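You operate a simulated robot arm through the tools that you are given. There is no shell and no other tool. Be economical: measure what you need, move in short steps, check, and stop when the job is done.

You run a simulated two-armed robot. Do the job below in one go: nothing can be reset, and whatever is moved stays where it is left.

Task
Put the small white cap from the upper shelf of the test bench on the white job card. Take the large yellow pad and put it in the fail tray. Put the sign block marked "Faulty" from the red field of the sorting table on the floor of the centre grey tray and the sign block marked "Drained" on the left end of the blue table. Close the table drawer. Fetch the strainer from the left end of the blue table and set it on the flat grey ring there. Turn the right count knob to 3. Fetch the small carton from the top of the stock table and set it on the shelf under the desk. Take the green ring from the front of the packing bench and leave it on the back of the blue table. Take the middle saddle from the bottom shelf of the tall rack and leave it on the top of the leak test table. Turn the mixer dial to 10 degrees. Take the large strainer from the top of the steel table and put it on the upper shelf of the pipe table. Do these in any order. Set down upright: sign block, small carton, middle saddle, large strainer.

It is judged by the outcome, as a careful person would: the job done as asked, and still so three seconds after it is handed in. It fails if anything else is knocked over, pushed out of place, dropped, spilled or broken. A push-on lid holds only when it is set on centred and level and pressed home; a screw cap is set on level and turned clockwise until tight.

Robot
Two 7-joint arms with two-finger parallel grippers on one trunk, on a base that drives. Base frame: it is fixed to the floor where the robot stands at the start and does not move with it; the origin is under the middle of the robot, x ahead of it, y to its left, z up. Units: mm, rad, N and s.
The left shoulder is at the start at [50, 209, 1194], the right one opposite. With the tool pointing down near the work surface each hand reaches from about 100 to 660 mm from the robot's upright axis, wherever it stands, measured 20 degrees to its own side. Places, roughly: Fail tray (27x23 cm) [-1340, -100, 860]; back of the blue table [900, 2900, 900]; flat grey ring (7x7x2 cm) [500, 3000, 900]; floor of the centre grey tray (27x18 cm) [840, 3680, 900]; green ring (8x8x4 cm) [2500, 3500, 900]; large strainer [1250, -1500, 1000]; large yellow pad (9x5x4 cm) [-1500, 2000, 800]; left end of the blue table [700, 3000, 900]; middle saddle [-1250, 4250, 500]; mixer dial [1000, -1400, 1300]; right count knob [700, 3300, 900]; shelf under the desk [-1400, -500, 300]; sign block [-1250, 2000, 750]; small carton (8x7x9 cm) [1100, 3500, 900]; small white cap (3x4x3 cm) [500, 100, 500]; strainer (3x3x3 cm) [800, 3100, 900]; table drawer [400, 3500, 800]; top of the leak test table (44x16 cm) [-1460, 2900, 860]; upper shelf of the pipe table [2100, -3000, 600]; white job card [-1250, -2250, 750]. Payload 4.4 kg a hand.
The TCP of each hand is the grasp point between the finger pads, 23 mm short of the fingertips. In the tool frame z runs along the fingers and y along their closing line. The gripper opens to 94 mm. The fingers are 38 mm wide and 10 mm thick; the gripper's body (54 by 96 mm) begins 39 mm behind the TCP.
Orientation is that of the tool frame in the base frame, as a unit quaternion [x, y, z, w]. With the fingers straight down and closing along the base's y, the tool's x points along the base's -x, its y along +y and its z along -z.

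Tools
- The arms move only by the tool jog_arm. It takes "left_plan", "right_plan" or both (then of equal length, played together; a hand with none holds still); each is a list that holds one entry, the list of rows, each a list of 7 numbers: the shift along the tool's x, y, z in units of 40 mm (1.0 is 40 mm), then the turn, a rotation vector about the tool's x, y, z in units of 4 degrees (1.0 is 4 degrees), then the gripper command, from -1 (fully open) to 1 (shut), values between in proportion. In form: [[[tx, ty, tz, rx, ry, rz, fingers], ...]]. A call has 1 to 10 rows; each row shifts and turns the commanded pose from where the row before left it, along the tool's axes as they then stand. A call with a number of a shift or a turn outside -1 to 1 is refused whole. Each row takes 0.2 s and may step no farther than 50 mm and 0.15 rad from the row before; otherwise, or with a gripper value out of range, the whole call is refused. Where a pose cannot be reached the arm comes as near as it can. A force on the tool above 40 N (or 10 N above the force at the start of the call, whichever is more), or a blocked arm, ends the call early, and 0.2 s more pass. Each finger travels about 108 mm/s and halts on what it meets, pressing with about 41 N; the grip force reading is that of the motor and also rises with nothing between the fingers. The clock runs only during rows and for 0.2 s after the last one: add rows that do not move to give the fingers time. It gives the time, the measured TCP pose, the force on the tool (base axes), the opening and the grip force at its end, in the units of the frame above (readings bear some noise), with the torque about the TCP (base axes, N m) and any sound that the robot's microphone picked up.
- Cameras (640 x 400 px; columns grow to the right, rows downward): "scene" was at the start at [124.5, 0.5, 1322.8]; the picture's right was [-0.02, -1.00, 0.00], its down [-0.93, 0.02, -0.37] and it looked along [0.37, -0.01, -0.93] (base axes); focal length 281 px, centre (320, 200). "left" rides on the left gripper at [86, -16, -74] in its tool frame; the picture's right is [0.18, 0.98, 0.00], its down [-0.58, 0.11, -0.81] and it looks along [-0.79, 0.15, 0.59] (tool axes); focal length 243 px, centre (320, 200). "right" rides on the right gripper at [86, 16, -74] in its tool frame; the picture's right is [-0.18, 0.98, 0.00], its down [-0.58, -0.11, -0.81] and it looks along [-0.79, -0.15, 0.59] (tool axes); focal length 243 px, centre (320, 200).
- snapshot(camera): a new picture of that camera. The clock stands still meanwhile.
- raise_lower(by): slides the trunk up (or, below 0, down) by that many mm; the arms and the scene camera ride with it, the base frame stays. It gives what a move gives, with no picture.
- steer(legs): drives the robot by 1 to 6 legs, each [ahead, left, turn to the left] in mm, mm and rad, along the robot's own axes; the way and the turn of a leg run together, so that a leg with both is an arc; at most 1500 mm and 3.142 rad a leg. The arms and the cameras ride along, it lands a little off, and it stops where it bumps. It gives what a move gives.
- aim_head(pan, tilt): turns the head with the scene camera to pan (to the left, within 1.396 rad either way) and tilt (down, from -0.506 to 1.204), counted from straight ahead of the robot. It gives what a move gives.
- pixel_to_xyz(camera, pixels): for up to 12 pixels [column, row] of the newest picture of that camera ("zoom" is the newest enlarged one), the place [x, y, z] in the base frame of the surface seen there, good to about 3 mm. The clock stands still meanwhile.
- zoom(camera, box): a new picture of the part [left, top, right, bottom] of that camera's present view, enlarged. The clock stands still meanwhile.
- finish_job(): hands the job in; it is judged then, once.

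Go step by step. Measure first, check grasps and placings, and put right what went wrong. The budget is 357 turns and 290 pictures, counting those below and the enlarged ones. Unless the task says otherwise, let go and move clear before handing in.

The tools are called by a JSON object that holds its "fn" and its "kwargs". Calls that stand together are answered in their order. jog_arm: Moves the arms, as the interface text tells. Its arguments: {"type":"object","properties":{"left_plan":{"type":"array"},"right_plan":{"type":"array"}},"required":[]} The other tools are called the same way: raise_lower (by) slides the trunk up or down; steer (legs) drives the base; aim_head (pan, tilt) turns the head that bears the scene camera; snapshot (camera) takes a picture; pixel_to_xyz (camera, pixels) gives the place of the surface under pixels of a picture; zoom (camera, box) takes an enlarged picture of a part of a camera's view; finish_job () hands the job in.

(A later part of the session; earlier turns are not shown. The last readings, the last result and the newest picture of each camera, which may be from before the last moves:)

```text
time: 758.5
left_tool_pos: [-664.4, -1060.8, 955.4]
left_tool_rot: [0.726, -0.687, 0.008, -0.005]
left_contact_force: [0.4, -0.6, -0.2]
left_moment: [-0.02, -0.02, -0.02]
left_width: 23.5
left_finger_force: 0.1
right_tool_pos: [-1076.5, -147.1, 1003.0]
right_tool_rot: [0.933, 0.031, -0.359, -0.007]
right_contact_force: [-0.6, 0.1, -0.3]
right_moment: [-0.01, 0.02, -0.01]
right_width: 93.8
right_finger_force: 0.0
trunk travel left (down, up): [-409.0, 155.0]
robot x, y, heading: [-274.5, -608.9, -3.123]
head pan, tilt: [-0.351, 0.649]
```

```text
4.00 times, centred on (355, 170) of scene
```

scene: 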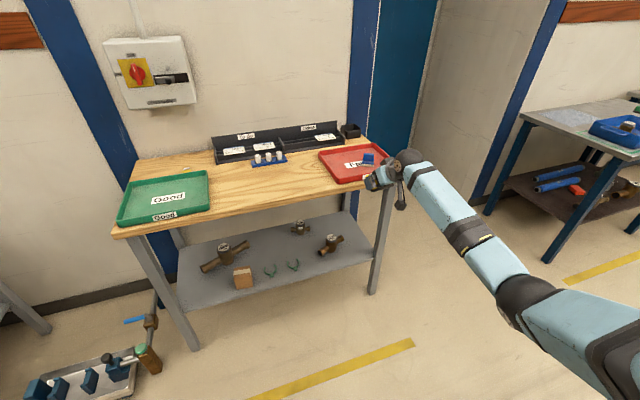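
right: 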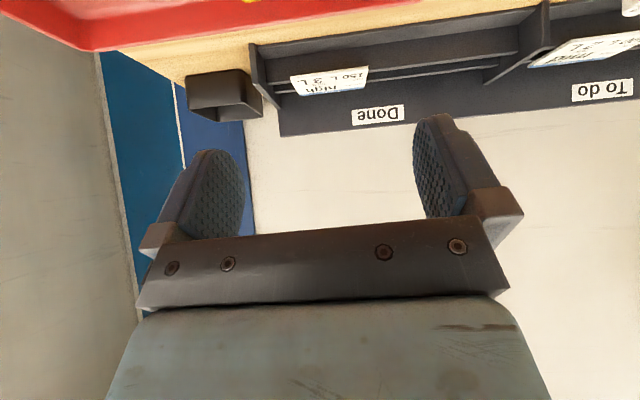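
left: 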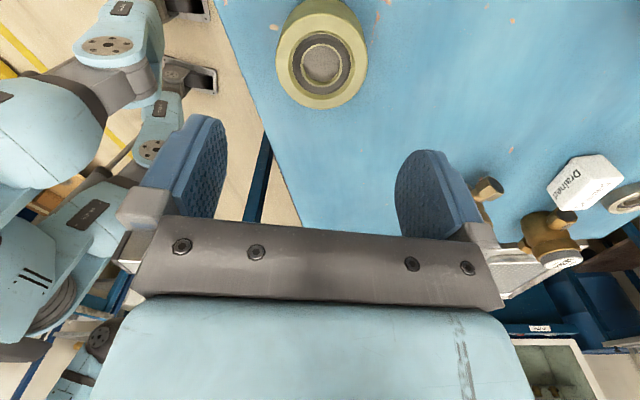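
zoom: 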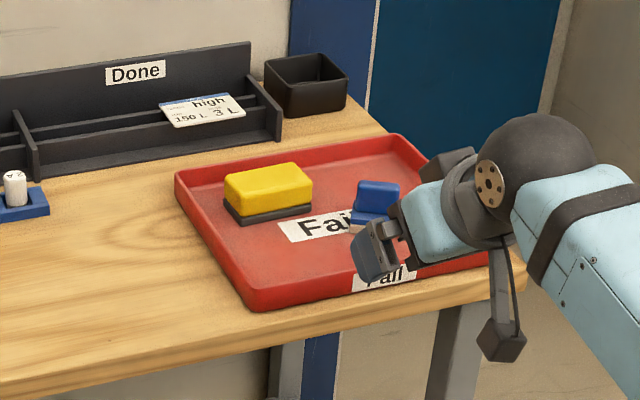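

The pad lies in the fail tray. Now the strainer and knob remain. I retract the right hand a bit, raise, go north, turn around to face the blue table.

{"fn": "jog_arm", "kwargs": {"right_plan": [[[0.67, 0, -0.6, 0, 0, 0, -1], [0.67, 0, -0.6, 0, 0, 0, -1], [0.67, 0, -0.6, 0, 0, 0, -1], [0.67, 0, -0.6, 0, 0, 0, -1], [0.67, 0, -0.6, 0, 0, 0, -1], [0, 0, 0, 0, 0, 0, -1]]]}}

{"fn": "raise_lower", "kwargs": {"by": 130}}

{"fn": "steer", "kwargs": {"legs": [[170, -1050, 0], [0, -1050, 0], [0, 0, -3.12]]}}

```text
time: 759.9
left_tool_pos: [-664.2, -1061.4, 954.9]
left_tool_rot: [0.726, -0.688, 0.009, -0.007]
left_contact_force: [-0.2, -0.3, 0.9]
left_moment: [-0.01, -0.01, -0.03]
left_width: 23.5
left_finger_force: 0.1
right_tool_pos: [-895.6, -136.7, 1003.2]
right_tool_rot: [0.933, 0.03, -0.358, -0.007]
right_contact_force: [-0.7, 0.2, -0.6]
right_moment: [0.02, -0.02, -0.03]
right_width: 94.1
right_finger_force: 0.0
trunk travel left (down, up): [-409.0, 155.0]
robot x, y, heading: [-277.4, -608.3, -3.121]
head pan, tilt: [-0.351, 0.649]
```

```text
time: 761.5
left_tool_pos: [-664.8, -1062.3, 1084.9]
left_tool_rot: [0.726, -0.688, 0.008, -0.006]
left_contact_force: [1.2, -0.1, 0.0]
left_moment: [0.02, 0.03, 0.0]
left_width: 23.7
left_finger_force: 0.1
right_tool_pos: [-896.9, -136.2, 1132.7]
right_tool_rot: [0.933, 0.031, -0.358, -0.007]
right_contact_force: [-0.5, 0.8, 0.2]
right_moment: [0.0, 0.0, 0.0]
right_width: 93.9
right_finger_force: 0.0
trunk travel left (down, up): [-539.0, 25.0]
robot x, y, heading: [-275.2, -610.7, -3.124]
head pan, tilt: [-0.351, 0.649]
```

```text
time: 787.3
left_tool_pos: [-99.9, 1904.9, 1085.8]
left_tool_rot: [0.695, 0.719, -0.006, -0.008]
left_contact_force: [0.6, -0.3, -0.5]
left_moment: [0.01, 0.0, -0.02]
left_width: 23.6
left_finger_force: 0.1
right_tool_pos: [113.2, 976.3, 1132.9]
right_tool_rot: [-0.021, 0.933, -0.011, 0.359]
right_contact_force: [0.5, 0.2, -0.4]
right_moment: [0.0, 0.04, -0.02]
right_width: 93.9
right_finger_force: 0.1
trunk travel left (down, up): [-539.0, 25.0]
robot x, y, heading: [-499.8, 1461.7, -0.009]
head pan, tilt: [-0.351, 0.649]
```

Now I strafe to put the right hand opposite the strainer and look.

{"fn": "steer", "kwargs": {"legs": [[0, 1400, 0.005], [0, 722, 0]]}}

{"fn": "aim_head", "kwargs": {"pan": -0.45, "tilt": 0.55}}

{"fn": "snapshot", "kwargs": {"camera": "scene"}}

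```text
time: 806.5
left_tool_pos: [-49.7, 4062.7, 1084.9]
left_tool_rot: [0.705, 0.71, -0.006, -0.008]
left_contact_force: [0.2, -0.4, 0.3]
left_moment: [0.01, 0.01, 0.01]
left_width: 23.8
left_finger_force: 0.1
right_tool_pos: [140.1, 3127.4, 1131.2]
right_tool_rot: [-0.009, 0.934, -0.014, 0.358]
right_contact_force: [0.0, 0.5, -0.8]
right_moment: [0.0, 0.03, -0.01]
right_width: 93.9
right_finger_force: 0.0
trunk travel left (down, up): [-539.0, 25.0]
robot x, y, heading: [-454.0, 3629.3, -0.029]
head pan, tilt: [-0.351, 0.649]
```

```text
time: 807.2
left_tool_pos: [-48.2, 4061.6, 1085.4]
left_tool_rot: [0.705, 0.709, -0.006, -0.008]
left_contact_force: [-0.4, 0.5, -0.2]
left_moment: [-0.04, -0.02, 0.03]
left_width: 23.5
left_finger_force: 0.0
right_tool_pos: [140.3, 3126.6, 1133.5]
right_tool_rot: [-0.008, 0.933, -0.016, 0.358]
right_contact_force: [0.3, 0.3, 0.2]
right_moment: [0.01, -0.04, 0.0]
right_width: 93.7
right_finger_force: 0.2
trunk travel left (down, up): [-539.0, 25.0]
robot x, y, heading: [-454.8, 3631.2, -0.028]
head pan, tilt: [-0.45, 0.55]
```

```text
82 pictures are left
```

scene: 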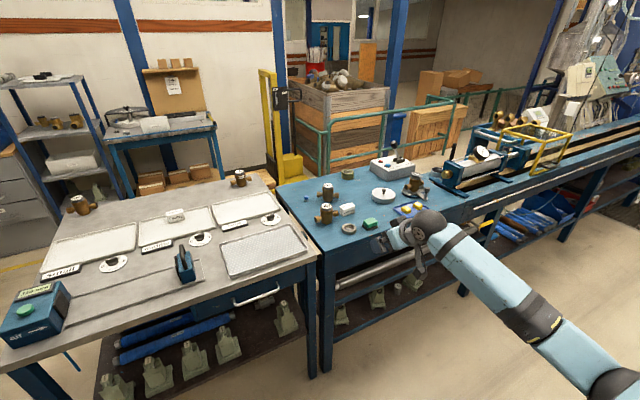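

I zoom in on the strainer and the grey ring.

{"fn": "zoom", "kwargs": {"camera": "scene", "box": [290, 170, 370, 245]}}

{"fn": "pixel_to_xyz", "kwargs": {"camera": "zoom", "pixels": [[130, 140], [130, 155], [120, 145], [142, 145], [470, 365], [450, 360], [495, 365], [470, 380], [470, 350]]}}

```text
5.33 times, centred on (330, 208) of scene
```

zoom: 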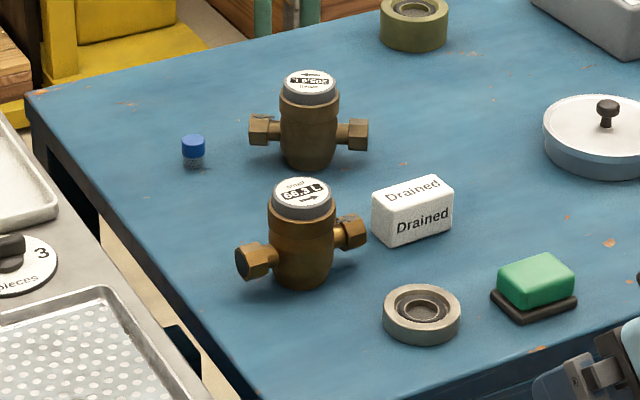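

```text
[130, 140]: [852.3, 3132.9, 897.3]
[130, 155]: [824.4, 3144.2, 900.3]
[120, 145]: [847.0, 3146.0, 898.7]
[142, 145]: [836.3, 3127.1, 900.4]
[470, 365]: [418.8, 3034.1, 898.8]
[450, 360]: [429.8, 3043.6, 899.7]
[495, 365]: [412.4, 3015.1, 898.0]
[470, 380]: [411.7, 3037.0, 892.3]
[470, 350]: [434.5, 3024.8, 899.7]
```

{"fn": "pixel_to_xyz", "kwargs": {"camera": "zoom", "pixels": [[193, 145], [193, 160], [183, 145], [203, 145], [193, 138], [421, 295], [385, 310], [458, 310], [421, 340], [421, 310], [360, 235], [365, 130]]}}

```text
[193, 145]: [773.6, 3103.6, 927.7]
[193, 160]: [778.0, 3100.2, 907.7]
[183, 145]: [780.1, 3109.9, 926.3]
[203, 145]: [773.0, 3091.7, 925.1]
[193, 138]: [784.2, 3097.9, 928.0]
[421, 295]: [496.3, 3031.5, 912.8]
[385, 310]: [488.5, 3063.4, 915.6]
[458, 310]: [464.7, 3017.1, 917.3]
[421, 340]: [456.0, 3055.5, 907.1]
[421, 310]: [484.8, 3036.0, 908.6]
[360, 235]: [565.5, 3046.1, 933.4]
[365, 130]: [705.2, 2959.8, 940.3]
```

Strainer centre (785,3100), top 928; ring centre (481,3040). I stretch the right hand forward, raise and retract the left to clear the bench device, and fix the heading.

{"fn": "jog_arm", "kwargs": {"right_plan": [[[-0.67, 0, 0.6, 0, 0, 0, -0.3], [-0.67, 0, 0.6, 0, 0, 0, -0.3], [-0.67, 0, 0.6, 0, 0, 0, -0.3], [-0.67, 0, 0.6, 0, 0, 0, -0.3], [-0.67, 0, 0.6, 0, 0, 0, -0.3], [0, 0, 0, 0, 0, 0, -0.3]]], "left_plan": [[[0, -0.6, -0.8, 0, 0, 0, 0.5], [0, -0.6, -0.8, 0, 0, 0, 0.5], [0, -0.6, -0.8, 0, 0, 0, 0.5], [0, -0.6, -0.8, 0, 0, 0, 0.5], [0, 0, -0.8, 0, 0, 0, 0.5], [0, 0, 0, 0, 0, 0, 0.5]]]}}

{"fn": "steer", "kwargs": {"legs": [[0, 0, 0.028]]}}

{"fn": "pixel_to_xyz", "kwargs": {"camera": "scene", "pixels": [[30, 300], [40, 290], [185, 255], [185, 265], [60, 290]]}}

```text
time: 808.6
left_tool_pos: [-142.4, 4061.5, 1249.3]
left_tool_rot: [0.704, 0.71, -0.006, -0.008]
left_contact_force: [-0.2, -0.3, 1.0]
left_moment: [0.0, 0.0, 0.0]
left_width: 23.3
left_finger_force: 0.0
right_tool_pos: [320.5, 3126.9, 1131.9]
right_tool_rot: [-0.009, 0.934, -0.016, 0.357]
right_contact_force: [-1.0, 0.1, 0.4]
right_moment: [-0.03, 0.02, -0.02]
right_width: 61.2
right_finger_force: 0.1
trunk travel left (down, up): [-539.0, 25.0]
robot x, y, heading: [-455.6, 3627.4, -0.024]
head pan, tilt: [-0.45, 0.55]
```

```text
time: 809.3
left_tool_pos: [-152.9, 4068.6, 1248.9]
left_tool_rot: [0.695, 0.719, -0.006, -0.008]
left_contact_force: [0.4, -0.3, 0.2]
left_moment: [0.03, 0.03, -0.03]
left_width: 23.4
left_finger_force: 0.1
right_tool_pos: [333.0, 3147.0, 1132.5]
right_tool_rot: [-0.022, 0.933, -0.009, 0.358]
right_contact_force: [0.1, 0.5, 0.9]
right_moment: [0.0, -0.01, 0.01]
right_width: 61.3
right_finger_force: 0.1
trunk travel left (down, up): [-539.0, 25.0]
robot x, y, heading: [-455.5, 3631.9, -0.002]
head pan, tilt: [-0.45, 0.55]
```

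```text
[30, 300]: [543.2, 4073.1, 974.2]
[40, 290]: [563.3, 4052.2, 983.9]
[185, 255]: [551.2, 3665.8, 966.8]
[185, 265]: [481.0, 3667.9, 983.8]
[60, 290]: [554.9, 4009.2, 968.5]
```

I drive to above the strainer at height.

{"fn": "steer", "kwargs": {"legs": [[0, -47, 0], [445, 0, 0]]}}

{"fn": "raise_lower", "kwargs": {"by": -130}}

{"fn": "snapshot", "kwargs": {"camera": "right"}}

```text
time: 812.7
left_tool_pos: [288.3, 4021.3, 1248.2]
left_tool_rot: [0.695, 0.719, -0.005, -0.008]
left_contact_force: [-1.0, 0.0, 0.0]
left_moment: [-0.02, -0.01, 0.02]
left_width: 23.5
left_finger_force: 0.1
right_tool_pos: [774.8, 3098.7, 1132.1]
right_tool_rot: [-0.021, 0.933, -0.011, 0.358]
right_contact_force: [0.5, 0.9, 0.1]
right_moment: [0.02, 0.03, 0.02]
right_width: 61.2
right_finger_force: 0.0
trunk travel left (down, up): [-539.0, 25.0]
robot x, y, heading: [-12.4, 3577.8, -0.006]
head pan, tilt: [-0.45, 0.55]
```

```text
time: 814.3
left_tool_pos: [290.4, 4021.4, 1116.5]
left_tool_rot: [0.696, 0.718, -0.006, -0.008]
left_contact_force: [-0.2, -0.8, -0.3]
left_moment: [-0.03, -0.01, -0.02]
left_width: 23.6
left_finger_force: 0.0
right_tool_pos: [775.4, 3099.4, 1003.0]
right_tool_rot: [-0.021, 0.933, -0.01, 0.358]
right_contact_force: [1.2, 0.4, 1.2]
right_moment: [-0.01, -0.01, 0.01]
right_width: 60.9
right_finger_force: 0.0
trunk travel left (down, up): [-409.0, 155.0]
robot x, y, heading: [-11.3, 3580.7, -0.002]
head pan, tilt: [-0.45, 0.55]
```

```text
80 pictures are left
```

right: 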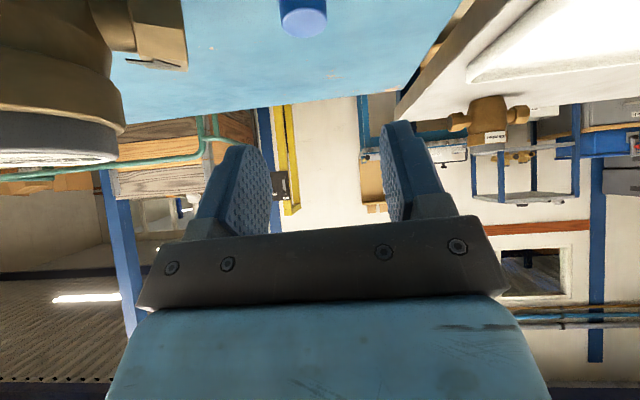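

I refine the strainer's position from this view.

{"fn": "pixel_to_xyz", "kwargs": {"camera": "right", "pixels": [[303, 22], [284, 18], [323, 18], [303, 32], [303, 5], [180, 50], [185, 20]]}}

```text
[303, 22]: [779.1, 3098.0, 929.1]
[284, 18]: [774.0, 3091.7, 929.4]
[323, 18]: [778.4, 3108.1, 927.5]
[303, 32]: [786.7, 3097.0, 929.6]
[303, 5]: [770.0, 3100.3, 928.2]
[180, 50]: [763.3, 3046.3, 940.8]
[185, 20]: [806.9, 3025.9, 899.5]
```

Strainer centre (780,3099); valve hex ends at y=3046. I shift +3 mm in y and descend 70 mm, then close.

{"fn": "jog_arm", "kwargs": {"right_plan": [[[-0.04, 0.08, 0.04, 0, 0, 0, -0.3], [0, 0, 0, 0, 0, 0, -0.3]]]}}

{"fn": "raise_lower", "kwargs": {"by": -70}}

{"fn": "snapshot", "kwargs": {"camera": "right"}}

```text
time: 814.9
left_tool_pos: [290.4, 4021.6, 1117.4]
left_tool_rot: [0.695, 0.719, -0.006, -0.009]
left_contact_force: [0.2, 0.0, 0.4]
left_moment: [0.01, -0.01, -0.03]
left_width: 23.5
left_finger_force: 0.0
right_tool_pos: [778.0, 3101.1, 1001.6]
right_tool_rot: [-0.021, 0.933, -0.011, 0.359]
right_contact_force: [0.0, -0.5, -1.0]
right_moment: [0.04, -0.01, -0.01]
right_width: 61.2
right_finger_force: 0.1
trunk travel left (down, up): [-409.0, 155.0]
robot x, y, heading: [-14.0, 3584.0, 0.007]
head pan, tilt: [-0.45, 0.55]
```

```text
time: 816.0
left_tool_pos: [289.9, 4021.0, 1049.1]
left_tool_rot: [0.695, 0.719, -0.005, -0.008]
left_contact_force: [0.3, 0.9, 0.9]
left_moment: [0.03, 0.0, 0.0]
left_width: 23.7
left_finger_force: 0.0
right_tool_pos: [777.8, 3102.2, 931.4]
right_tool_rot: [-0.021, 0.933, -0.01, 0.358]
right_contact_force: [0.2, -0.3, -0.3]
right_moment: [-0.01, 0.02, 0.0]
right_width: 61.0
right_finger_force: 0.0
trunk travel left (down, up): [-339.0, 225.0]
robot x, y, heading: [-12.3, 3580.5, -0.002]
head pan, tilt: [-0.45, 0.55]
```

```text
79 pictures are left
```

right: 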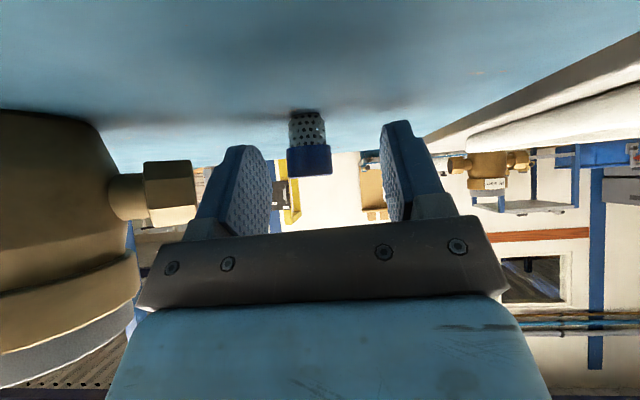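

The strainer is between the fingertips. I close gently and lift.

{"fn": "jog_arm", "kwargs": {"right_plan": [[[0, 0, 0, 0, 0, 0, 0.2], [0, 0, 0, 0, 0, 0, 0.7], [0, 0, 0, 0, 0, 0, 0.7], [0, 0, 0, 0, 0, 0, 0.7]]]}}

{"fn": "raise_lower", "kwargs": {"by": 150}}

{"fn": "snapshot", "kwargs": {"camera": "right"}}

```text
time: 817.0
left_tool_pos: [291.3, 4021.4, 1047.8]
left_tool_rot: [0.695, 0.719, -0.006, -0.009]
left_contact_force: [-0.2, -0.9, -0.2]
left_moment: [0.0, 0.01, -0.03]
left_width: 23.4
left_finger_force: 0.1
right_tool_pos: [778.0, 3101.7, 932.2]
right_tool_rot: [-0.021, 0.933, -0.01, 0.358]
right_contact_force: [-0.6, 0.3, 0.0]
right_moment: [0.01, -0.01, -0.02]
right_width: 19.6
right_finger_force: 41.1
trunk travel left (down, up): [-339.0, 225.0]
robot x, y, heading: [-12.0, 3581.4, -0.004]
head pan, tilt: [-0.45, 0.55]
```

```text
time: 818.7
left_tool_pos: [289.3, 4022.5, 1197.5]
left_tool_rot: [0.695, 0.719, -0.005, -0.008]
left_contact_force: [-0.2, -0.4, 0.2]
left_moment: [-0.01, -0.03, -0.02]
left_width: 23.6
left_finger_force: 0.0
right_tool_pos: [777.1, 3102.1, 1081.2]
right_tool_rot: [-0.021, 0.934, -0.012, 0.357]
right_contact_force: [-0.3, 0.0, 0.1]
right_moment: [0.0, -0.02, 0.0]
right_width: 19.7
right_finger_force: 41.1
trunk travel left (down, up): [-489.0, 75.0]
robot x, y, heading: [-16.2, 3580.6, -0.004]
head pan, tilt: [-0.45, 0.55]
```

```text
78 pictures are left
```

right: 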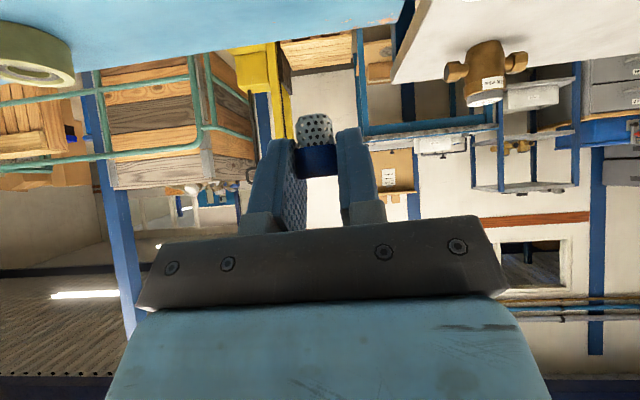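

Strainer held (19.6 mm). I carry it to the ring: back 290, right 60, and view the ring from the hand.

{"fn": "steer", "kwargs": {"legs": [[-325, -61, 0]]}}

{"fn": "snapshot", "kwargs": {"camera": "right"}}

{"fn": "zoom", "kwargs": {"camera": "scene", "box": [330, 190, 450, 270]}}

```text
time: 820.9
left_tool_pos: [-39.9, 3962.8, 1198.0]
left_tool_rot: [0.695, 0.719, -0.006, -0.009]
left_contact_force: [-0.6, -0.5, -0.1]
left_moment: [0.0, 0.02, -0.01]
left_width: 23.4
left_finger_force: 0.2
right_tool_pos: [450.1, 3042.9, 1081.6]
right_tool_rot: [-0.022, 0.934, -0.01, 0.357]
right_contact_force: [-0.7, 0.7, 0.9]
right_moment: [0.0, -0.03, -0.01]
right_width: 19.6
right_finger_force: 40.9
trunk travel left (down, up): [-489.0, 75.0]
robot x, y, heading: [-342.6, 3524.2, -0.002]
head pan, tilt: [-0.45, 0.55]
```

```text
77 pictures are left
```

right: 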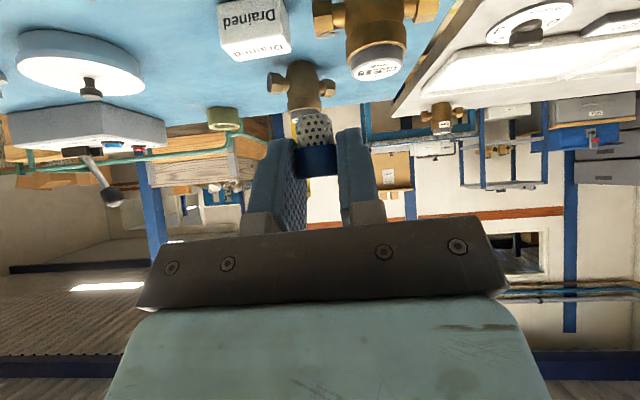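

```text
5.00 times, centred on (390, 230) of scene
```

zoom: 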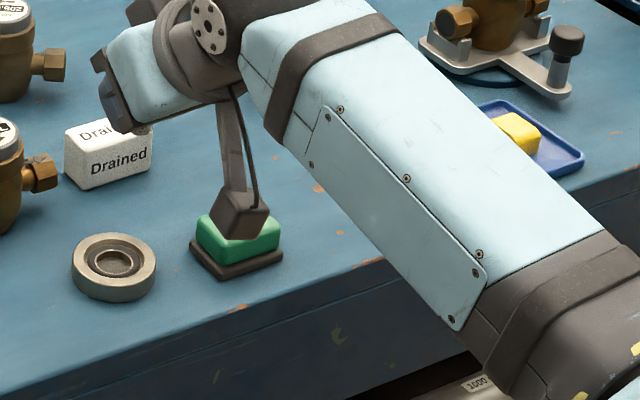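

I measure the ring rim.

{"fn": "pixel_to_xyz", "kwargs": {"camera": "zoom", "pixels": [[77, 258], [150, 262], [113, 238], [112, 281], [112, 260], [95, 262], [130, 263], [112, 250]]}}

```text
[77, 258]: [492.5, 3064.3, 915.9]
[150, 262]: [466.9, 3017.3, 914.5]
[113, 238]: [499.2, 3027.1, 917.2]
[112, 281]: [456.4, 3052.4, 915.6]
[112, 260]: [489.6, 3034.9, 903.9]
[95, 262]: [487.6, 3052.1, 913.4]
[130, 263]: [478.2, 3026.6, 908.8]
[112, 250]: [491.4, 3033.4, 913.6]
```

Ring centre (479,3040). I move 27 mm forward, 3 mm right, and lower to just above it.

{"fn": "jog_arm", "kwargs": {"right_plan": [[[-0.5, -0.075, 0.45, 0, 0, 0, 0.7], [0, 0, 0, 0, 0, 0, 0.7]]]}}

{"fn": "raise_lower", "kwargs": {"by": -115}}

{"fn": "snapshot", "kwargs": {"camera": "right"}}

{"fn": "zoom", "kwargs": {"camera": "scene", "box": [320, 190, 440, 270]}}

```text
time: 821.5
left_tool_pos: [-40.8, 3961.6, 1198.0]
left_tool_rot: [0.694, 0.72, -0.006, -0.008]
left_contact_force: [-0.2, -0.3, 1.0]
left_moment: [-0.02, -0.02, -0.05]
left_width: 23.8
left_finger_force: 0.1
right_tool_pos: [475.2, 3041.1, 1083.2]
right_tool_rot: [-0.022, 0.933, -0.01, 0.358]
right_contact_force: [0.8, 0.3, 1.2]
right_moment: [0.01, 0.04, -0.02]
right_width: 19.9
right_finger_force: 40.6
trunk travel left (down, up): [-489.0, 75.0]
robot x, y, heading: [-341.6, 3521.7, 0.003]
head pan, tilt: [-0.45, 0.55]
```

```text
time: 823.0
left_tool_pos: [-40.2, 3962.3, 1083.7]
left_tool_rot: [0.694, 0.72, -0.006, -0.008]
left_contact_force: [0.4, 0.0, 0.1]
left_moment: [-0.01, 0.0, -0.03]
left_width: 23.5
left_finger_force: 0.0
right_tool_pos: [475.3, 3042.1, 968.0]
right_tool_rot: [-0.022, 0.933, -0.01, 0.358]
right_contact_force: [0.1, -0.2, -0.3]
right_moment: [0.02, 0.04, -0.01]
right_width: 19.8
right_finger_force: 40.8
trunk travel left (down, up): [-374.0, 190.0]
robot x, y, heading: [-343.3, 3520.2, -0.004]
head pan, tilt: [-0.45, 0.55]
```

```text
75 pictures are left
```

right: 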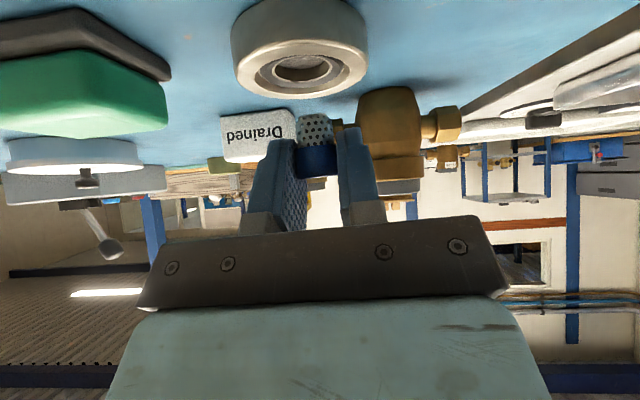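

```text
5.00 times, centred on (380, 230) of scene
```

zoom: 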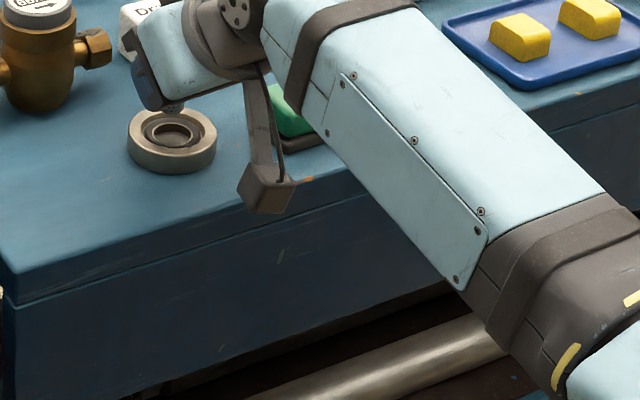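

I compare strainer and ring positions from the hand camera.

{"fn": "pixel_to_xyz", "kwargs": {"camera": "right", "pixels": [[240, 70], [363, 62], [300, 97], [303, 68], [302, 45], [315, 125], [303, 135], [328, 130], [315, 118]]}}

```text
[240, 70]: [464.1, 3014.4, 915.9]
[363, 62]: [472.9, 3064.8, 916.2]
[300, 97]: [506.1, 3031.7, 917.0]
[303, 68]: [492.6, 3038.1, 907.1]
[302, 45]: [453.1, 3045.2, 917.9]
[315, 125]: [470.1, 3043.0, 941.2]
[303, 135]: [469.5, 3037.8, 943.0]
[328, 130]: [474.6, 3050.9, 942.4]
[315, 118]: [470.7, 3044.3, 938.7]
```

Strainer centre ≈(483,3044) vs ring (479.5,3040). I correct by (−3,−4) and lower in small steps to contact.

{"fn": "jog_arm", "kwargs": {"right_plan": [[[0.055, -0.1, -0.05, 0, 0, 0, 0.7], [0.23, 0, 0.26, 0, 0, 0, 0.7], [0.08, 0, 0.09, 0, 0, 0, 0.7], [0.04, 0, 0.04, 0, 0, 0, 0.7], [0, 0, 0, 0, 0, 0, 0.7]]]}}

{"fn": "snapshot", "kwargs": {"camera": "right"}}

```text
time: 824.2
left_tool_pos: [-40.5, 3963.4, 1083.5]
left_tool_rot: [0.695, 0.719, -0.005, -0.008]
left_contact_force: [0.5, 0.6, 0.7]
left_moment: [-0.02, 0.02, -0.01]
left_width: 23.5
left_finger_force: 0.0
right_tool_pos: [472.9, 3037.4, 947.4]
right_tool_rot: [-0.022, 0.933, -0.01, 0.359]
right_contact_force: [1.0, -1.5, 5.4]
right_moment: [-0.03, -0.05, -0.03]
right_width: 19.5
right_finger_force: 41.0
trunk travel left (down, up): [-374.0, 190.0]
robot x, y, heading: [-343.0, 3520.5, 0.001]
head pan, tilt: [-0.45, 0.55]
```

```text
73 pictures are left
```

right: 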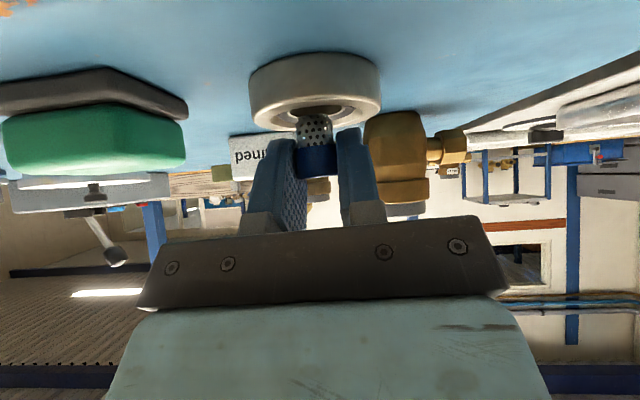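

Contact 5 N with the strainer centred on the ring. I release slowly and rise.

{"fn": "jog_arm", "kwargs": {"right_plan": [[[0, 0, 0, 0, 0, 0, 0.5], [0, 0, 0, 0, 0, 0, 0.3], [0, 0, 0, 0, 0, 0, 0.1], [0, 0, 0, 0, 0, 0, -0.1], [0, 0, 0, 0, 0, 0, -0.1]]]}}

{"fn": "raise_lower", "kwargs": {"by": 100}}

{"fn": "snapshot", "kwargs": {"camera": "right"}}

{"fn": "zoom", "kwargs": {"camera": "scene", "box": [320, 190, 400, 240]}}

```text
time: 825.4
left_tool_pos: [-40.1, 3963.3, 1083.4]
left_tool_rot: [0.695, 0.719, -0.005, -0.008]
left_contact_force: [0.2, -0.5, -0.2]
left_moment: [-0.02, -0.01, -0.02]
left_width: 23.2
left_finger_force: 0.1
right_tool_pos: [471.5, 3037.3, 948.4]
right_tool_rot: [-0.022, 0.933, -0.011, 0.359]
right_contact_force: [-0.1, -2.8, 8.0]
right_moment: [0.18, -0.01, -0.03]
right_width: 50.8
right_finger_force: 0.0
trunk travel left (down, up): [-374.0, 190.0]
robot x, y, heading: [-341.5, 3523.4, 0.002]
head pan, tilt: [-0.45, 0.55]
```

```text
time: 826.7
left_tool_pos: [-40.1, 3961.8, 1183.1]
left_tool_rot: [0.695, 0.719, -0.006, -0.008]
left_contact_force: [-0.1, -0.4, -0.8]
left_moment: [0.0, 0.01, -0.02]
left_width: 23.6
left_finger_force: 0.0
right_tool_pos: [471.8, 3036.3, 1044.8]
right_tool_rot: [-0.022, 0.934, -0.01, 0.358]
right_contact_force: [0.5, 0.4, 0.8]
right_moment: [0.0, 0.01, -0.01]
right_width: 51.8
right_finger_force: 0.0
trunk travel left (down, up): [-474.0, 90.0]
robot x, y, heading: [-342.9, 3518.5, -0.002]
head pan, tilt: [-0.45, 0.55]
```

```text
72 pictures are left
```

right: 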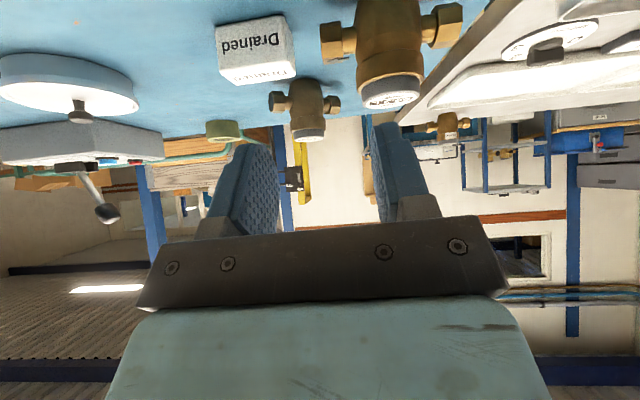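

```text
8.00 times, centred on (360, 215) of scene
```

zoom: 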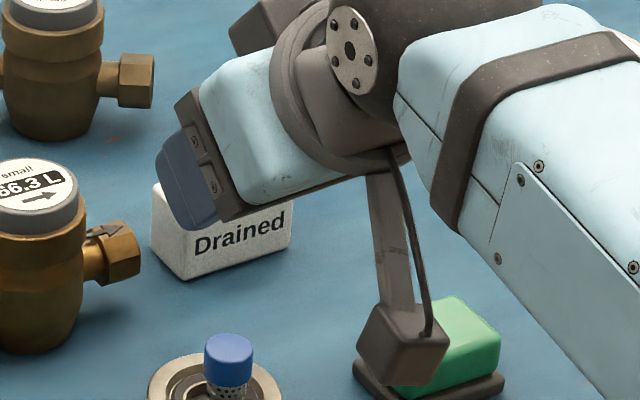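

The strainer stands on the ring; I look closer at how it sits.

{"fn": "zoom", "kwargs": {"camera": "scene", "box": [330, 215, 378, 255]}}

```text
10.00 times, centred on (354, 235) of scene
```

zoom: 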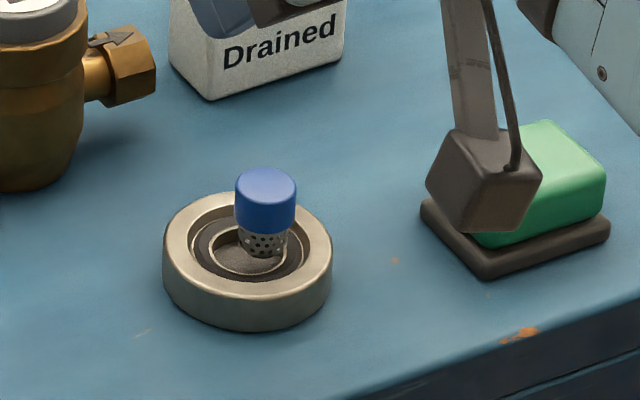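

I measure the strainer's cap top to find what it stands on.

{"fn": "pixel_to_xyz", "kwargs": {"camera": "zoom", "pixels": [[266, 185], [250, 185], [282, 185], [266, 240], [230, 262], [190, 225], [265, 200]]}}

```text
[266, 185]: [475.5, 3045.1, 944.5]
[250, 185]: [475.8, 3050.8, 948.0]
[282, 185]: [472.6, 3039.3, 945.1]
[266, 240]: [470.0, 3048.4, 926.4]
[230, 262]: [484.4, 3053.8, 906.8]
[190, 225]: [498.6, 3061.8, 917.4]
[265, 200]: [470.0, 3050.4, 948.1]
```

Its cap top is z≈946, so it stands on the ring's top (z≈916), upright and nearly centred. Now the count knob: I zoom on it.

{"fn": "aim_head", "kwargs": {"pan": -0.25, "tilt": 0.55}}

{"fn": "zoom", "kwargs": {"camera": "scene", "box": [280, 170, 360, 230]}}

```text
time: 827.4
left_tool_pos: [-40.1, 3962.0, 1182.7]
left_tool_rot: [0.695, 0.719, -0.006, -0.008]
left_contact_force: [-0.4, -0.3, 0.2]
left_moment: [0.0, 0.02, 0.0]
left_width: 23.6
left_finger_force: 0.0
right_tool_pos: [472.4, 3036.1, 1046.5]
right_tool_rot: [-0.022, 0.933, -0.011, 0.358]
right_contact_force: [0.0, -0.1, 0.7]
right_moment: [0.0, 0.01, 0.0]
right_width: 51.4
right_finger_force: 0.1
trunk travel left (down, up): [-474.0, 90.0]
robot x, y, heading: [-341.1, 3519.5, -0.003]
head pan, tilt: [-0.25, 0.55]
```

```text
6.67 times, centred on (320, 200) of scene
```

zoom: 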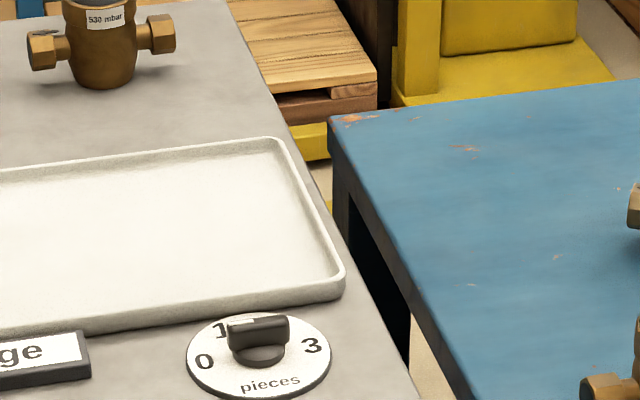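

The knob's white pointer end is toward the left (0–1 side); it must go clockwise to 3. I straighten the right hand to vertical while retracting it.

{"fn": "jog_arm", "kwargs": {"right_plan": [[[0.35, 0, -0.28, 0, 1, 0, -1], [0.35, 0, -0.26, 0, 1, 0, -1], [0.35, 0, -0.24, 0, 1, 0, -1], [0.38, 0, -0.2, 0, 1, 0, -1], [0.38, 0, -0.18, 0, 1, 0, -1], [0.4, 0, -0.15, 0, 1, 0, -1], [0.4, 0, -0.1, 0, 1, 0, -1], [0.4, 0, -0.08, 0, 1, 0, -1], [0.4, 0, -0.05, 0, 1, 0, -1], [0.4, 0, 0, 0, 1, 0, -1]]]}}

{"fn": "steer", "kwargs": {"legs": [[0, 255, 0]]}}

```text
time: 829.6
left_tool_pos: [-39.8, 3963.4, 1183.5]
left_tool_rot: [0.695, 0.719, -0.006, -0.008]
left_contact_force: [0.2, 0.0, 1.0]
left_moment: [0.01, -0.01, 0.03]
left_width: 23.5
left_finger_force: 0.1
right_tool_pos: [304.8, 3031.2, 1041.0]
right_tool_rot: [-0.017, 1.0, -0.018, 0.017]
right_contact_force: [-0.1, 0.6, -0.5]
right_moment: [0.03, 0.01, 0.0]
right_width: 93.9
right_finger_force: 0.0
trunk travel left (down, up): [-474.0, 90.0]
robot x, y, heading: [-346.6, 3519.1, 0.002]
head pan, tilt: [-0.25, 0.55]
```

```text
time: 832.5
left_tool_pos: [-38.8, 4214.2, 1183.4]
left_tool_rot: [0.695, 0.719, -0.006, -0.008]
left_contact_force: [-0.2, -0.1, 0.4]
left_moment: [0.0, 0.0, 0.0]
left_width: 23.4
left_finger_force: 0.0
right_tool_pos: [305.3, 3283.2, 1040.2]
right_tool_rot: [-0.016, 1.0, -0.018, 0.017]
right_contact_force: [0.0, -0.1, -0.5]
right_moment: [-0.01, 0.01, 0.03]
right_width: 94.3
right_finger_force: 0.0
trunk travel left (down, up): [-474.0, 90.0]
robot x, y, heading: [-344.4, 3773.6, -0.001]
head pan, tilt: [-0.25, 0.55]
```

Vertical now. I drive forward 320 mm to view the knob from the hand.

{"fn": "steer", "kwargs": {"legs": [[320, 15, 0]]}}

{"fn": "snapshot", "kwargs": {"camera": "right"}}

```text
time: 834.6
left_tool_pos: [276.4, 4230.6, 1183.8]
left_tool_rot: [0.694, 0.72, -0.006, -0.008]
left_contact_force: [-0.3, 0.1, 0.7]
left_moment: [-0.01, -0.04, 0.01]
left_width: 23.8
left_finger_force: 0.1
right_tool_pos: [623.6, 3300.8, 1041.3]
right_tool_rot: [-0.018, 1.0, -0.017, 0.017]
right_contact_force: [0.0, 0.1, 0.0]
right_moment: [0.01, 0.01, 0.01]
right_width: 94.0
right_finger_force: 0.0
trunk travel left (down, up): [-474.0, 90.0]
robot x, y, heading: [-21.4, 3792.7, -0.0]
head pan, tilt: [-0.25, 0.55]
```

```text
68 pictures are left
```

right: 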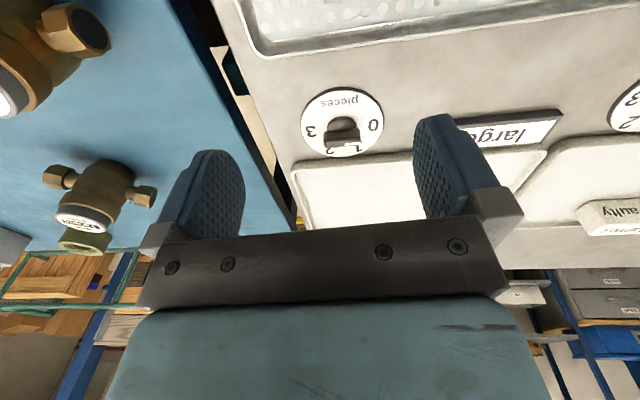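

{"fn": "zoom", "kwargs": {"camera": "right", "box": [290, 75, 400, 165]}}

{"fn": "pixel_to_xyz", "kwargs": {"camera": "zoom", "pixels": [[290, 275], [230, 300], [360, 310], [170, 270], [465, 245], [270, 370], [370, 350], [290, 120], [290, 325], [410, 335]]}}

```text
4.44 times, centred on (345, 120) of right
```

zoom: 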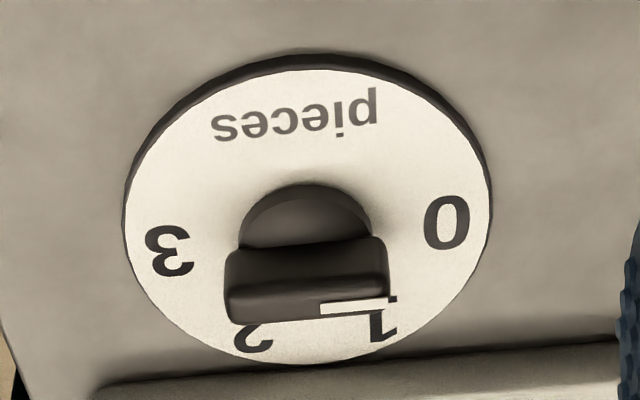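

```text
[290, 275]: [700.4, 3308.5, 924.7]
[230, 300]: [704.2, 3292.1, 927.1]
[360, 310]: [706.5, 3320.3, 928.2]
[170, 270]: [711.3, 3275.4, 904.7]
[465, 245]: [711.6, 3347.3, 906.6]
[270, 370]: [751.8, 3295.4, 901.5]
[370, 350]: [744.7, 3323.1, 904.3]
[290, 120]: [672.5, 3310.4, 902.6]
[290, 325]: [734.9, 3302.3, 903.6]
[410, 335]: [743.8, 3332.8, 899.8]
```

The pointer (white mark) points to 0 (+y); 3 is at −y, i.e. 180° clockwise. I'll do it in two 90° turns with the hand rolled −90° → 0°. First I roll the hand −90° at height.

{"fn": "jog_arm", "kwargs": {"right_plan": [[[0, 0, 0, 0, 0, -1, -1], [0, 0, 0, 0, 0, -1, -1], [0, 0, 0, 0, 0, -1, -1], [0, 0, 0, 0, 0, -1, -1], [0, 0, 0, 0, 0, -1, -1], [0, 0, 0, 0, 0, -1, -1], [0, 0, 0, 0, 0, -1, -1], [0, 0, 0, 0, 0, -1, -1], [0, 0, 0, 0, 0, -1, -1], [0, 0, 0, 0, 0, -1, -1]]]}}

{"fn": "jog_arm", "kwargs": {"right_plan": [[[0, 0, 0, 0, 0, -1, -1], [0, 0, 0, 0, 0, -1, -1], [0, 0, 0, 0, 0, -1, -1], [0, 0, 0, 0, 0, -1, -1], [0, 0, 0, 0, 0, -1, -1], [0, 0, 0, 0, 0, -1, -1], [0, 0, 0, 0, 0, -1, -1], [0, 0, 0, 0, 0, -1, -1], [0, 0, 0, 0, 0, -1, -1], [0, 0, 0, 0, 0, -1, -1]]]}}

{"fn": "snapshot", "kwargs": {"camera": "right"}}

```text
time: 836.8
left_tool_pos: [276.4, 4230.8, 1182.7]
left_tool_rot: [0.693, 0.721, -0.006, -0.008]
left_contact_force: [-0.2, -0.1, -0.5]
left_moment: [0.01, -0.04, 0.01]
left_width: 23.2
left_finger_force: 0.0
right_tool_pos: [623.6, 3300.8, 1041.3]
right_tool_rot: [-0.359, 0.933, -0.022, 0.01]
right_contact_force: [0.2, 0.3, 0.6]
right_moment: [-0.02, -0.02, -0.01]
right_width: 94.1
right_finger_force: 0.0
trunk travel left (down, up): [-474.0, 90.0]
robot x, y, heading: [-21.0, 3787.8, 0.005]
head pan, tilt: [-0.25, 0.55]
```

```text
time: 839.0
left_tool_pos: [276.1, 4230.7, 1182.4]
left_tool_rot: [0.694, 0.72, -0.005, -0.007]
left_contact_force: [-0.5, 0.2, 0.1]
left_moment: [0.01, 0.02, 0.02]
left_width: 23.5
left_finger_force: 0.1
right_tool_pos: [624.0, 3299.8, 1040.9]
right_tool_rot: [-0.657, 0.753, -0.024, 0.002]
right_contact_force: [0.0, -0.6, 0.4]
right_moment: [0.03, -0.04, 0.03]
right_width: 93.9
right_finger_force: 0.1
trunk travel left (down, up): [-474.0, 90.0]
robot x, y, heading: [-24.8, 3788.2, 0.004]
head pan, tilt: [-0.25, 0.55]
```

```text
66 pictures are left
```

right: 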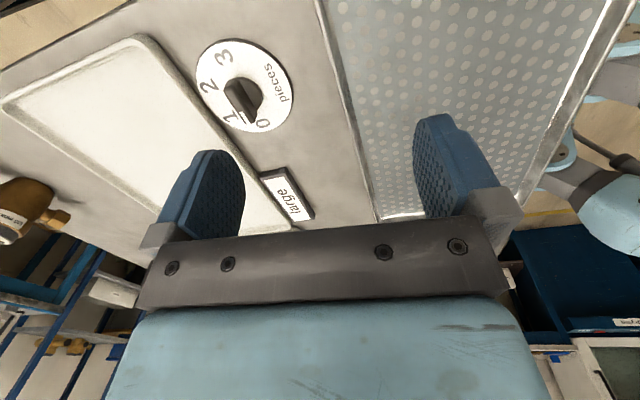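

Now the knob is seen from its side. I zoom and measure its axis and pointer.

{"fn": "zoom", "kwargs": {"camera": "right", "box": [185, 30, 305, 140]}}

{"fn": "pixel_to_xyz", "kwargs": {"camera": "zoom", "pixels": [[250, 230], [310, 235], [265, 265], [240, 215], [285, 285], [340, 320], [210, 90], [150, 200], [215, 330], [420, 240], [300, 200], [270, 240]]}}

```text
3.64 times, centred on (245, 85) of right
```

zoom: 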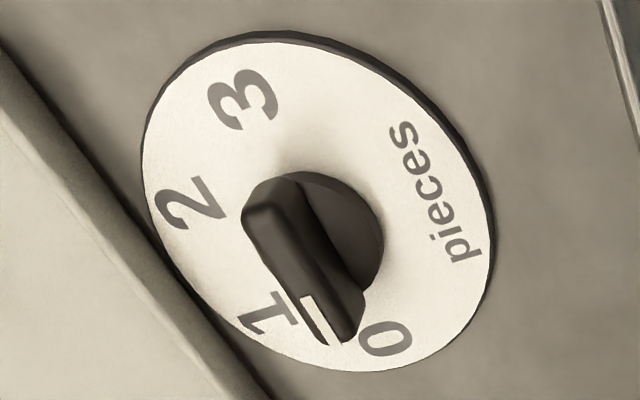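

```text
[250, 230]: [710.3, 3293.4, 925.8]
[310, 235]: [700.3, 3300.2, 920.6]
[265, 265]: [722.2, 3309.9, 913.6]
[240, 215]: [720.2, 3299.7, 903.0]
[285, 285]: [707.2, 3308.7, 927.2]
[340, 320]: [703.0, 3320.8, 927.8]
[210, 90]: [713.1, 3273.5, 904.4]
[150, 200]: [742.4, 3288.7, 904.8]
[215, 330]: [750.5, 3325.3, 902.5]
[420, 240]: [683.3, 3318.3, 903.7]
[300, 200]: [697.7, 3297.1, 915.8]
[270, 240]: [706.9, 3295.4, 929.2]
```

Bar centre (706,3307), pointing ~12° before +y. I roll 20° more, move over the knob and lower with a modest opening.

{"fn": "jog_arm", "kwargs": {"right_plan": [[[0, 0, 0, 0, 0, -1, -0.1], [0, 0, 0, 0, 0, -1, -0.1], [0, 0, 0, 0, 0, -1, -0.1], [0, 0, 0, 0, 0, -1, -0.1], [0, 0, 0, 0, 0, -1, -0.1], [0, 0, 0, 0, 0, 0, -0.1]]]}}

{"fn": "steer", "kwargs": {"legs": [[80, 7, 0]]}}

{"fn": "raise_lower", "kwargs": {"by": -70}}

{"fn": "snapshot", "kwargs": {"camera": "right"}}

```text
time: 840.4
left_tool_pos: [276.7, 4230.7, 1183.0]
left_tool_rot: [0.694, 0.72, -0.006, -0.009]
left_contact_force: [0.7, -0.1, -0.1]
left_moment: [0.04, -0.01, -0.04]
left_width: 23.5
left_finger_force: 0.0
right_tool_pos: [622.5, 3301.8, 1040.0]
right_tool_rot: [0.777, -0.629, 0.024, 0.002]
right_contact_force: [0.5, -0.2, 0.2]
right_moment: [0.0, 0.01, 0.0]
right_width: 51.9
right_finger_force: 0.0
trunk travel left (down, up): [-474.0, 90.0]
robot x, y, heading: [-24.4, 3787.1, 0.003]
head pan, tilt: [-0.25, 0.55]
```

```text
time: 841.5
left_tool_pos: [355.0, 4237.4, 1183.4]
left_tool_rot: [0.695, 0.719, -0.006, -0.008]
left_contact_force: [0.5, -0.7, 0.9]
left_moment: [-0.05, 0.01, -0.02]
left_width: 23.8
left_finger_force: 0.0
right_tool_pos: [701.2, 3306.2, 1042.0]
right_tool_rot: [0.776, -0.63, 0.024, 0.002]
right_contact_force: [0.1, -0.2, -0.4]
right_moment: [0.04, 0.03, 0.03]
right_width: 51.7
right_finger_force: 0.1
trunk travel left (down, up): [-474.0, 90.0]
robot x, y, heading: [48.4, 3794.5, 0.001]
head pan, tilt: [-0.25, 0.55]
```

```text
time: 842.5
left_tool_pos: [355.6, 4236.9, 1112.9]
left_tool_rot: [0.695, 0.719, -0.006, -0.007]
left_contact_force: [1.0, 0.4, 0.5]
left_moment: [-0.01, -0.01, 0.01]
left_width: 23.5
left_finger_force: 0.1
right_tool_pos: [700.3, 3306.5, 971.4]
right_tool_rot: [0.777, -0.629, 0.023, 0.002]
right_contact_force: [0.1, 0.2, 0.0]
right_moment: [0.04, 0.0, -0.02]
right_width: 51.8
right_finger_force: 0.1
trunk travel left (down, up): [-404.0, 160.0]
robot x, y, heading: [54.6, 3795.3, -0.001]
head pan, tilt: [-0.25, 0.55]
```

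```text
64 pictures are left
```

right: 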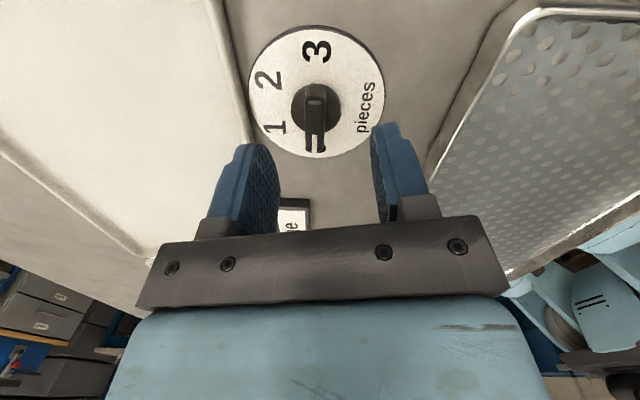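

Perfect alignment: the bar is in line with 0 (its mark) and 3 on the opposite side, so exactly 180°. I shift 4 mm, lower 38 mm, grip and turn.

{"fn": "jog_arm", "kwargs": {"right_plan": [[[0, -0.1, 0, 0, 0, 0, -0.1], [0, 0, 0, 0, 0, 0, -0.1]]]}}

{"fn": "raise_lower", "kwargs": {"by": -38}}

{"fn": "jog_arm", "kwargs": {"right_plan": [[[0, 0, 0, 0, 0, 0, 0.4], [0, 0, 0, 0, 0, 0, 0.8], [0, 0, 0, 0, 0, 0, 0.8], [0, 0, 0, 0, 0, 1, 0.8], [0, 0, 0, 0, 0, 1, 0.8], [0, 0, 0, 0, 0, 1, 0.8], [0, 0, 0, 0, 0, 0, 0.8]]]}}

{"fn": "snapshot", "kwargs": {"camera": "right"}}

```text
time: 843.1
left_tool_pos: [355.1, 4238.1, 1113.4]
left_tool_rot: [0.695, 0.719, -0.005, -0.008]
left_contact_force: [0.0, -0.1, -0.2]
left_moment: [0.01, -0.02, -0.02]
left_width: 23.4
left_finger_force: 0.1
right_tool_pos: [704.6, 3306.9, 970.4]
right_tool_rot: [0.776, -0.63, 0.025, 0.003]
right_contact_force: [0.2, 0.3, -0.8]
right_moment: [0.0, 0.0, -0.04]
right_width: 51.7
right_finger_force: 0.0
trunk travel left (down, up): [-404.0, 160.0]
robot x, y, heading: [55.5, 3794.4, -0.001]
head pan, tilt: [-0.25, 0.55]
```

```text
time: 844.0
left_tool_pos: [354.2, 4237.5, 1075.3]
left_tool_rot: [0.695, 0.719, -0.006, -0.008]
left_contact_force: [-0.3, 0.1, 0.1]
left_moment: [0.02, 0.03, -0.02]
left_width: 23.5
left_finger_force: 0.1
right_tool_pos: [704.2, 3306.6, 932.7]
right_tool_rot: [0.776, -0.63, 0.023, 0.003]
right_contact_force: [-0.1, -0.7, 0.0]
right_moment: [0.0, 0.01, -0.01]
right_width: 51.7
right_finger_force: 0.1
trunk travel left (down, up): [-366.0, 198.0]
robot x, y, heading: [53.5, 3793.5, -0.002]
head pan, tilt: [-0.25, 0.55]
```

```text
time: 845.5
left_tool_pos: [354.5, 4238.0, 1074.3]
left_tool_rot: [0.695, 0.719, -0.007, -0.008]
left_contact_force: [-0.6, -0.5, 0.0]
left_moment: [0.01, 0.01, 0.01]
left_width: 23.7
left_finger_force: 0.1
right_tool_pos: [704.6, 3306.4, 932.6]
right_tool_rot: [-0.706, 0.708, -0.025, 0.0]
right_contact_force: [-5.0, -2.1, 0.0]
right_moment: [-1.27, 0.3, 0.0]
right_width: 31.3
right_finger_force: 45.3
trunk travel left (down, up): [-366.0, 198.0]
robot x, y, heading: [51.0, 3792.7, -0.001]
head pan, tilt: [-0.25, 0.55]
```

```text
63 pictures are left
```

right: 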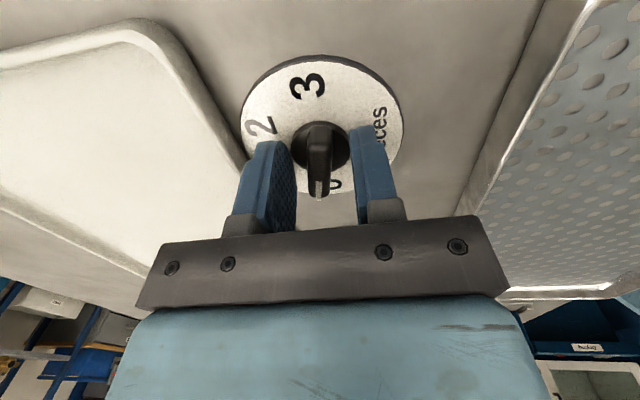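

The knob turns with the hand (bar stays aligned while the 3 moves). I continue 76° more.

{"fn": "jog_arm", "kwargs": {"right_plan": [[[0, 0, 0, 0, 0, 1, 0.8], [0, 0, 0, 0, 0, 1, 0.8], [0, 0, 0, 0, 0, 1, 0.8], [0, 0, 0, 0, 0, 1, 0.8], [0, 0, 0, 0, 0, 1, 0.8], [0, 0, 0, 0, 0, 1, 0.8], [0, 0, 0, 0, 0, 1, 0.8], [0, 0, 0, 0, 0, 1, 0.8], [0, 0, 0, 0, 0, 1, 0.8], [0, 0, 0, 0, 0, 1, 0.8]]]}}

{"fn": "jog_arm", "kwargs": {"right_plan": [[[0, 0, 0, 0, 0, 1, 0.8], [0, 0, 0, 0, 0, 1, 0.8], [0, 0, 0, 0, 0, 1, 0.8], [0, 0, 0, 0, 0, 1, 0.8], [0, 0, 0, 0, 0, 1, 0.8], [0, 0, 0, 0, 0, 1, 0.8], [0, 0, 0, 0, 0, 1, 0.8], [0, 0, 0, 0, 0, 1, 0.8], [0, 0, 0, 0, 0, 1, 0.8], [0, 0, 0, 0, 0, 0, 0.8]]]}}

{"fn": "snapshot", "kwargs": {"camera": "right"}}

```text
time: 847.8
left_tool_pos: [354.2, 4238.5, 1074.0]
left_tool_rot: [0.695, 0.719, -0.004, -0.007]
left_contact_force: [0.8, -0.8, -0.1]
left_moment: [-0.03, 0.01, 0.0]
left_width: 23.5
left_finger_force: 0.0
right_tool_pos: [703.0, 3307.6, 934.6]
right_tool_rot: [-0.422, 0.906, -0.023, 0.008]
right_contact_force: [-18.7, 5.0, 2.6]
right_moment: [-0.46, 0.28, 0.0]
right_width: 29.5
right_finger_force: 44.8
trunk travel left (down, up): [-366.0, 198.0]
robot x, y, heading: [50.6, 3796.4, 0.001]
head pan, tilt: [-0.25, 0.55]
```

```text
time: 849.5
left_tool_pos: [353.5, 4238.8, 1074.5]
left_tool_rot: [0.694, 0.719, -0.006, -0.007]
left_contact_force: [0.3, -0.7, 0.4]
left_moment: [-0.01, -0.04, 0.0]
left_width: 23.4
left_finger_force: 0.0
right_tool_pos: [705.0, 3308.1, 937.3]
right_tool_rot: [-0.163, 0.986, -0.02, 0.018]
right_contact_force: [-2.7, 4.5, 12.8]
right_moment: [0.45, 1.71, 0.02]
right_width: 12.2
right_finger_force: 44.7
trunk travel left (down, up): [-366.0, 198.0]
robot x, y, heading: [49.8, 3795.7, 0.002]
head pan, tilt: [-0.25, 0.55]
stopped in row 8 (right hand): the force on the tool passed its limit at 40 N (the readings are from after the stop); the commanded pose is now the measured one
```

```text
62 pictures are left
```

right: 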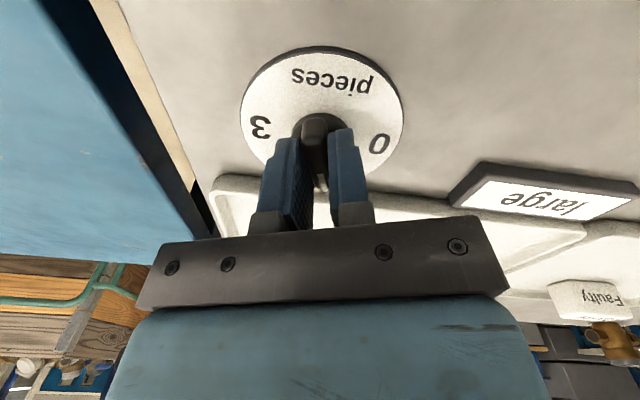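

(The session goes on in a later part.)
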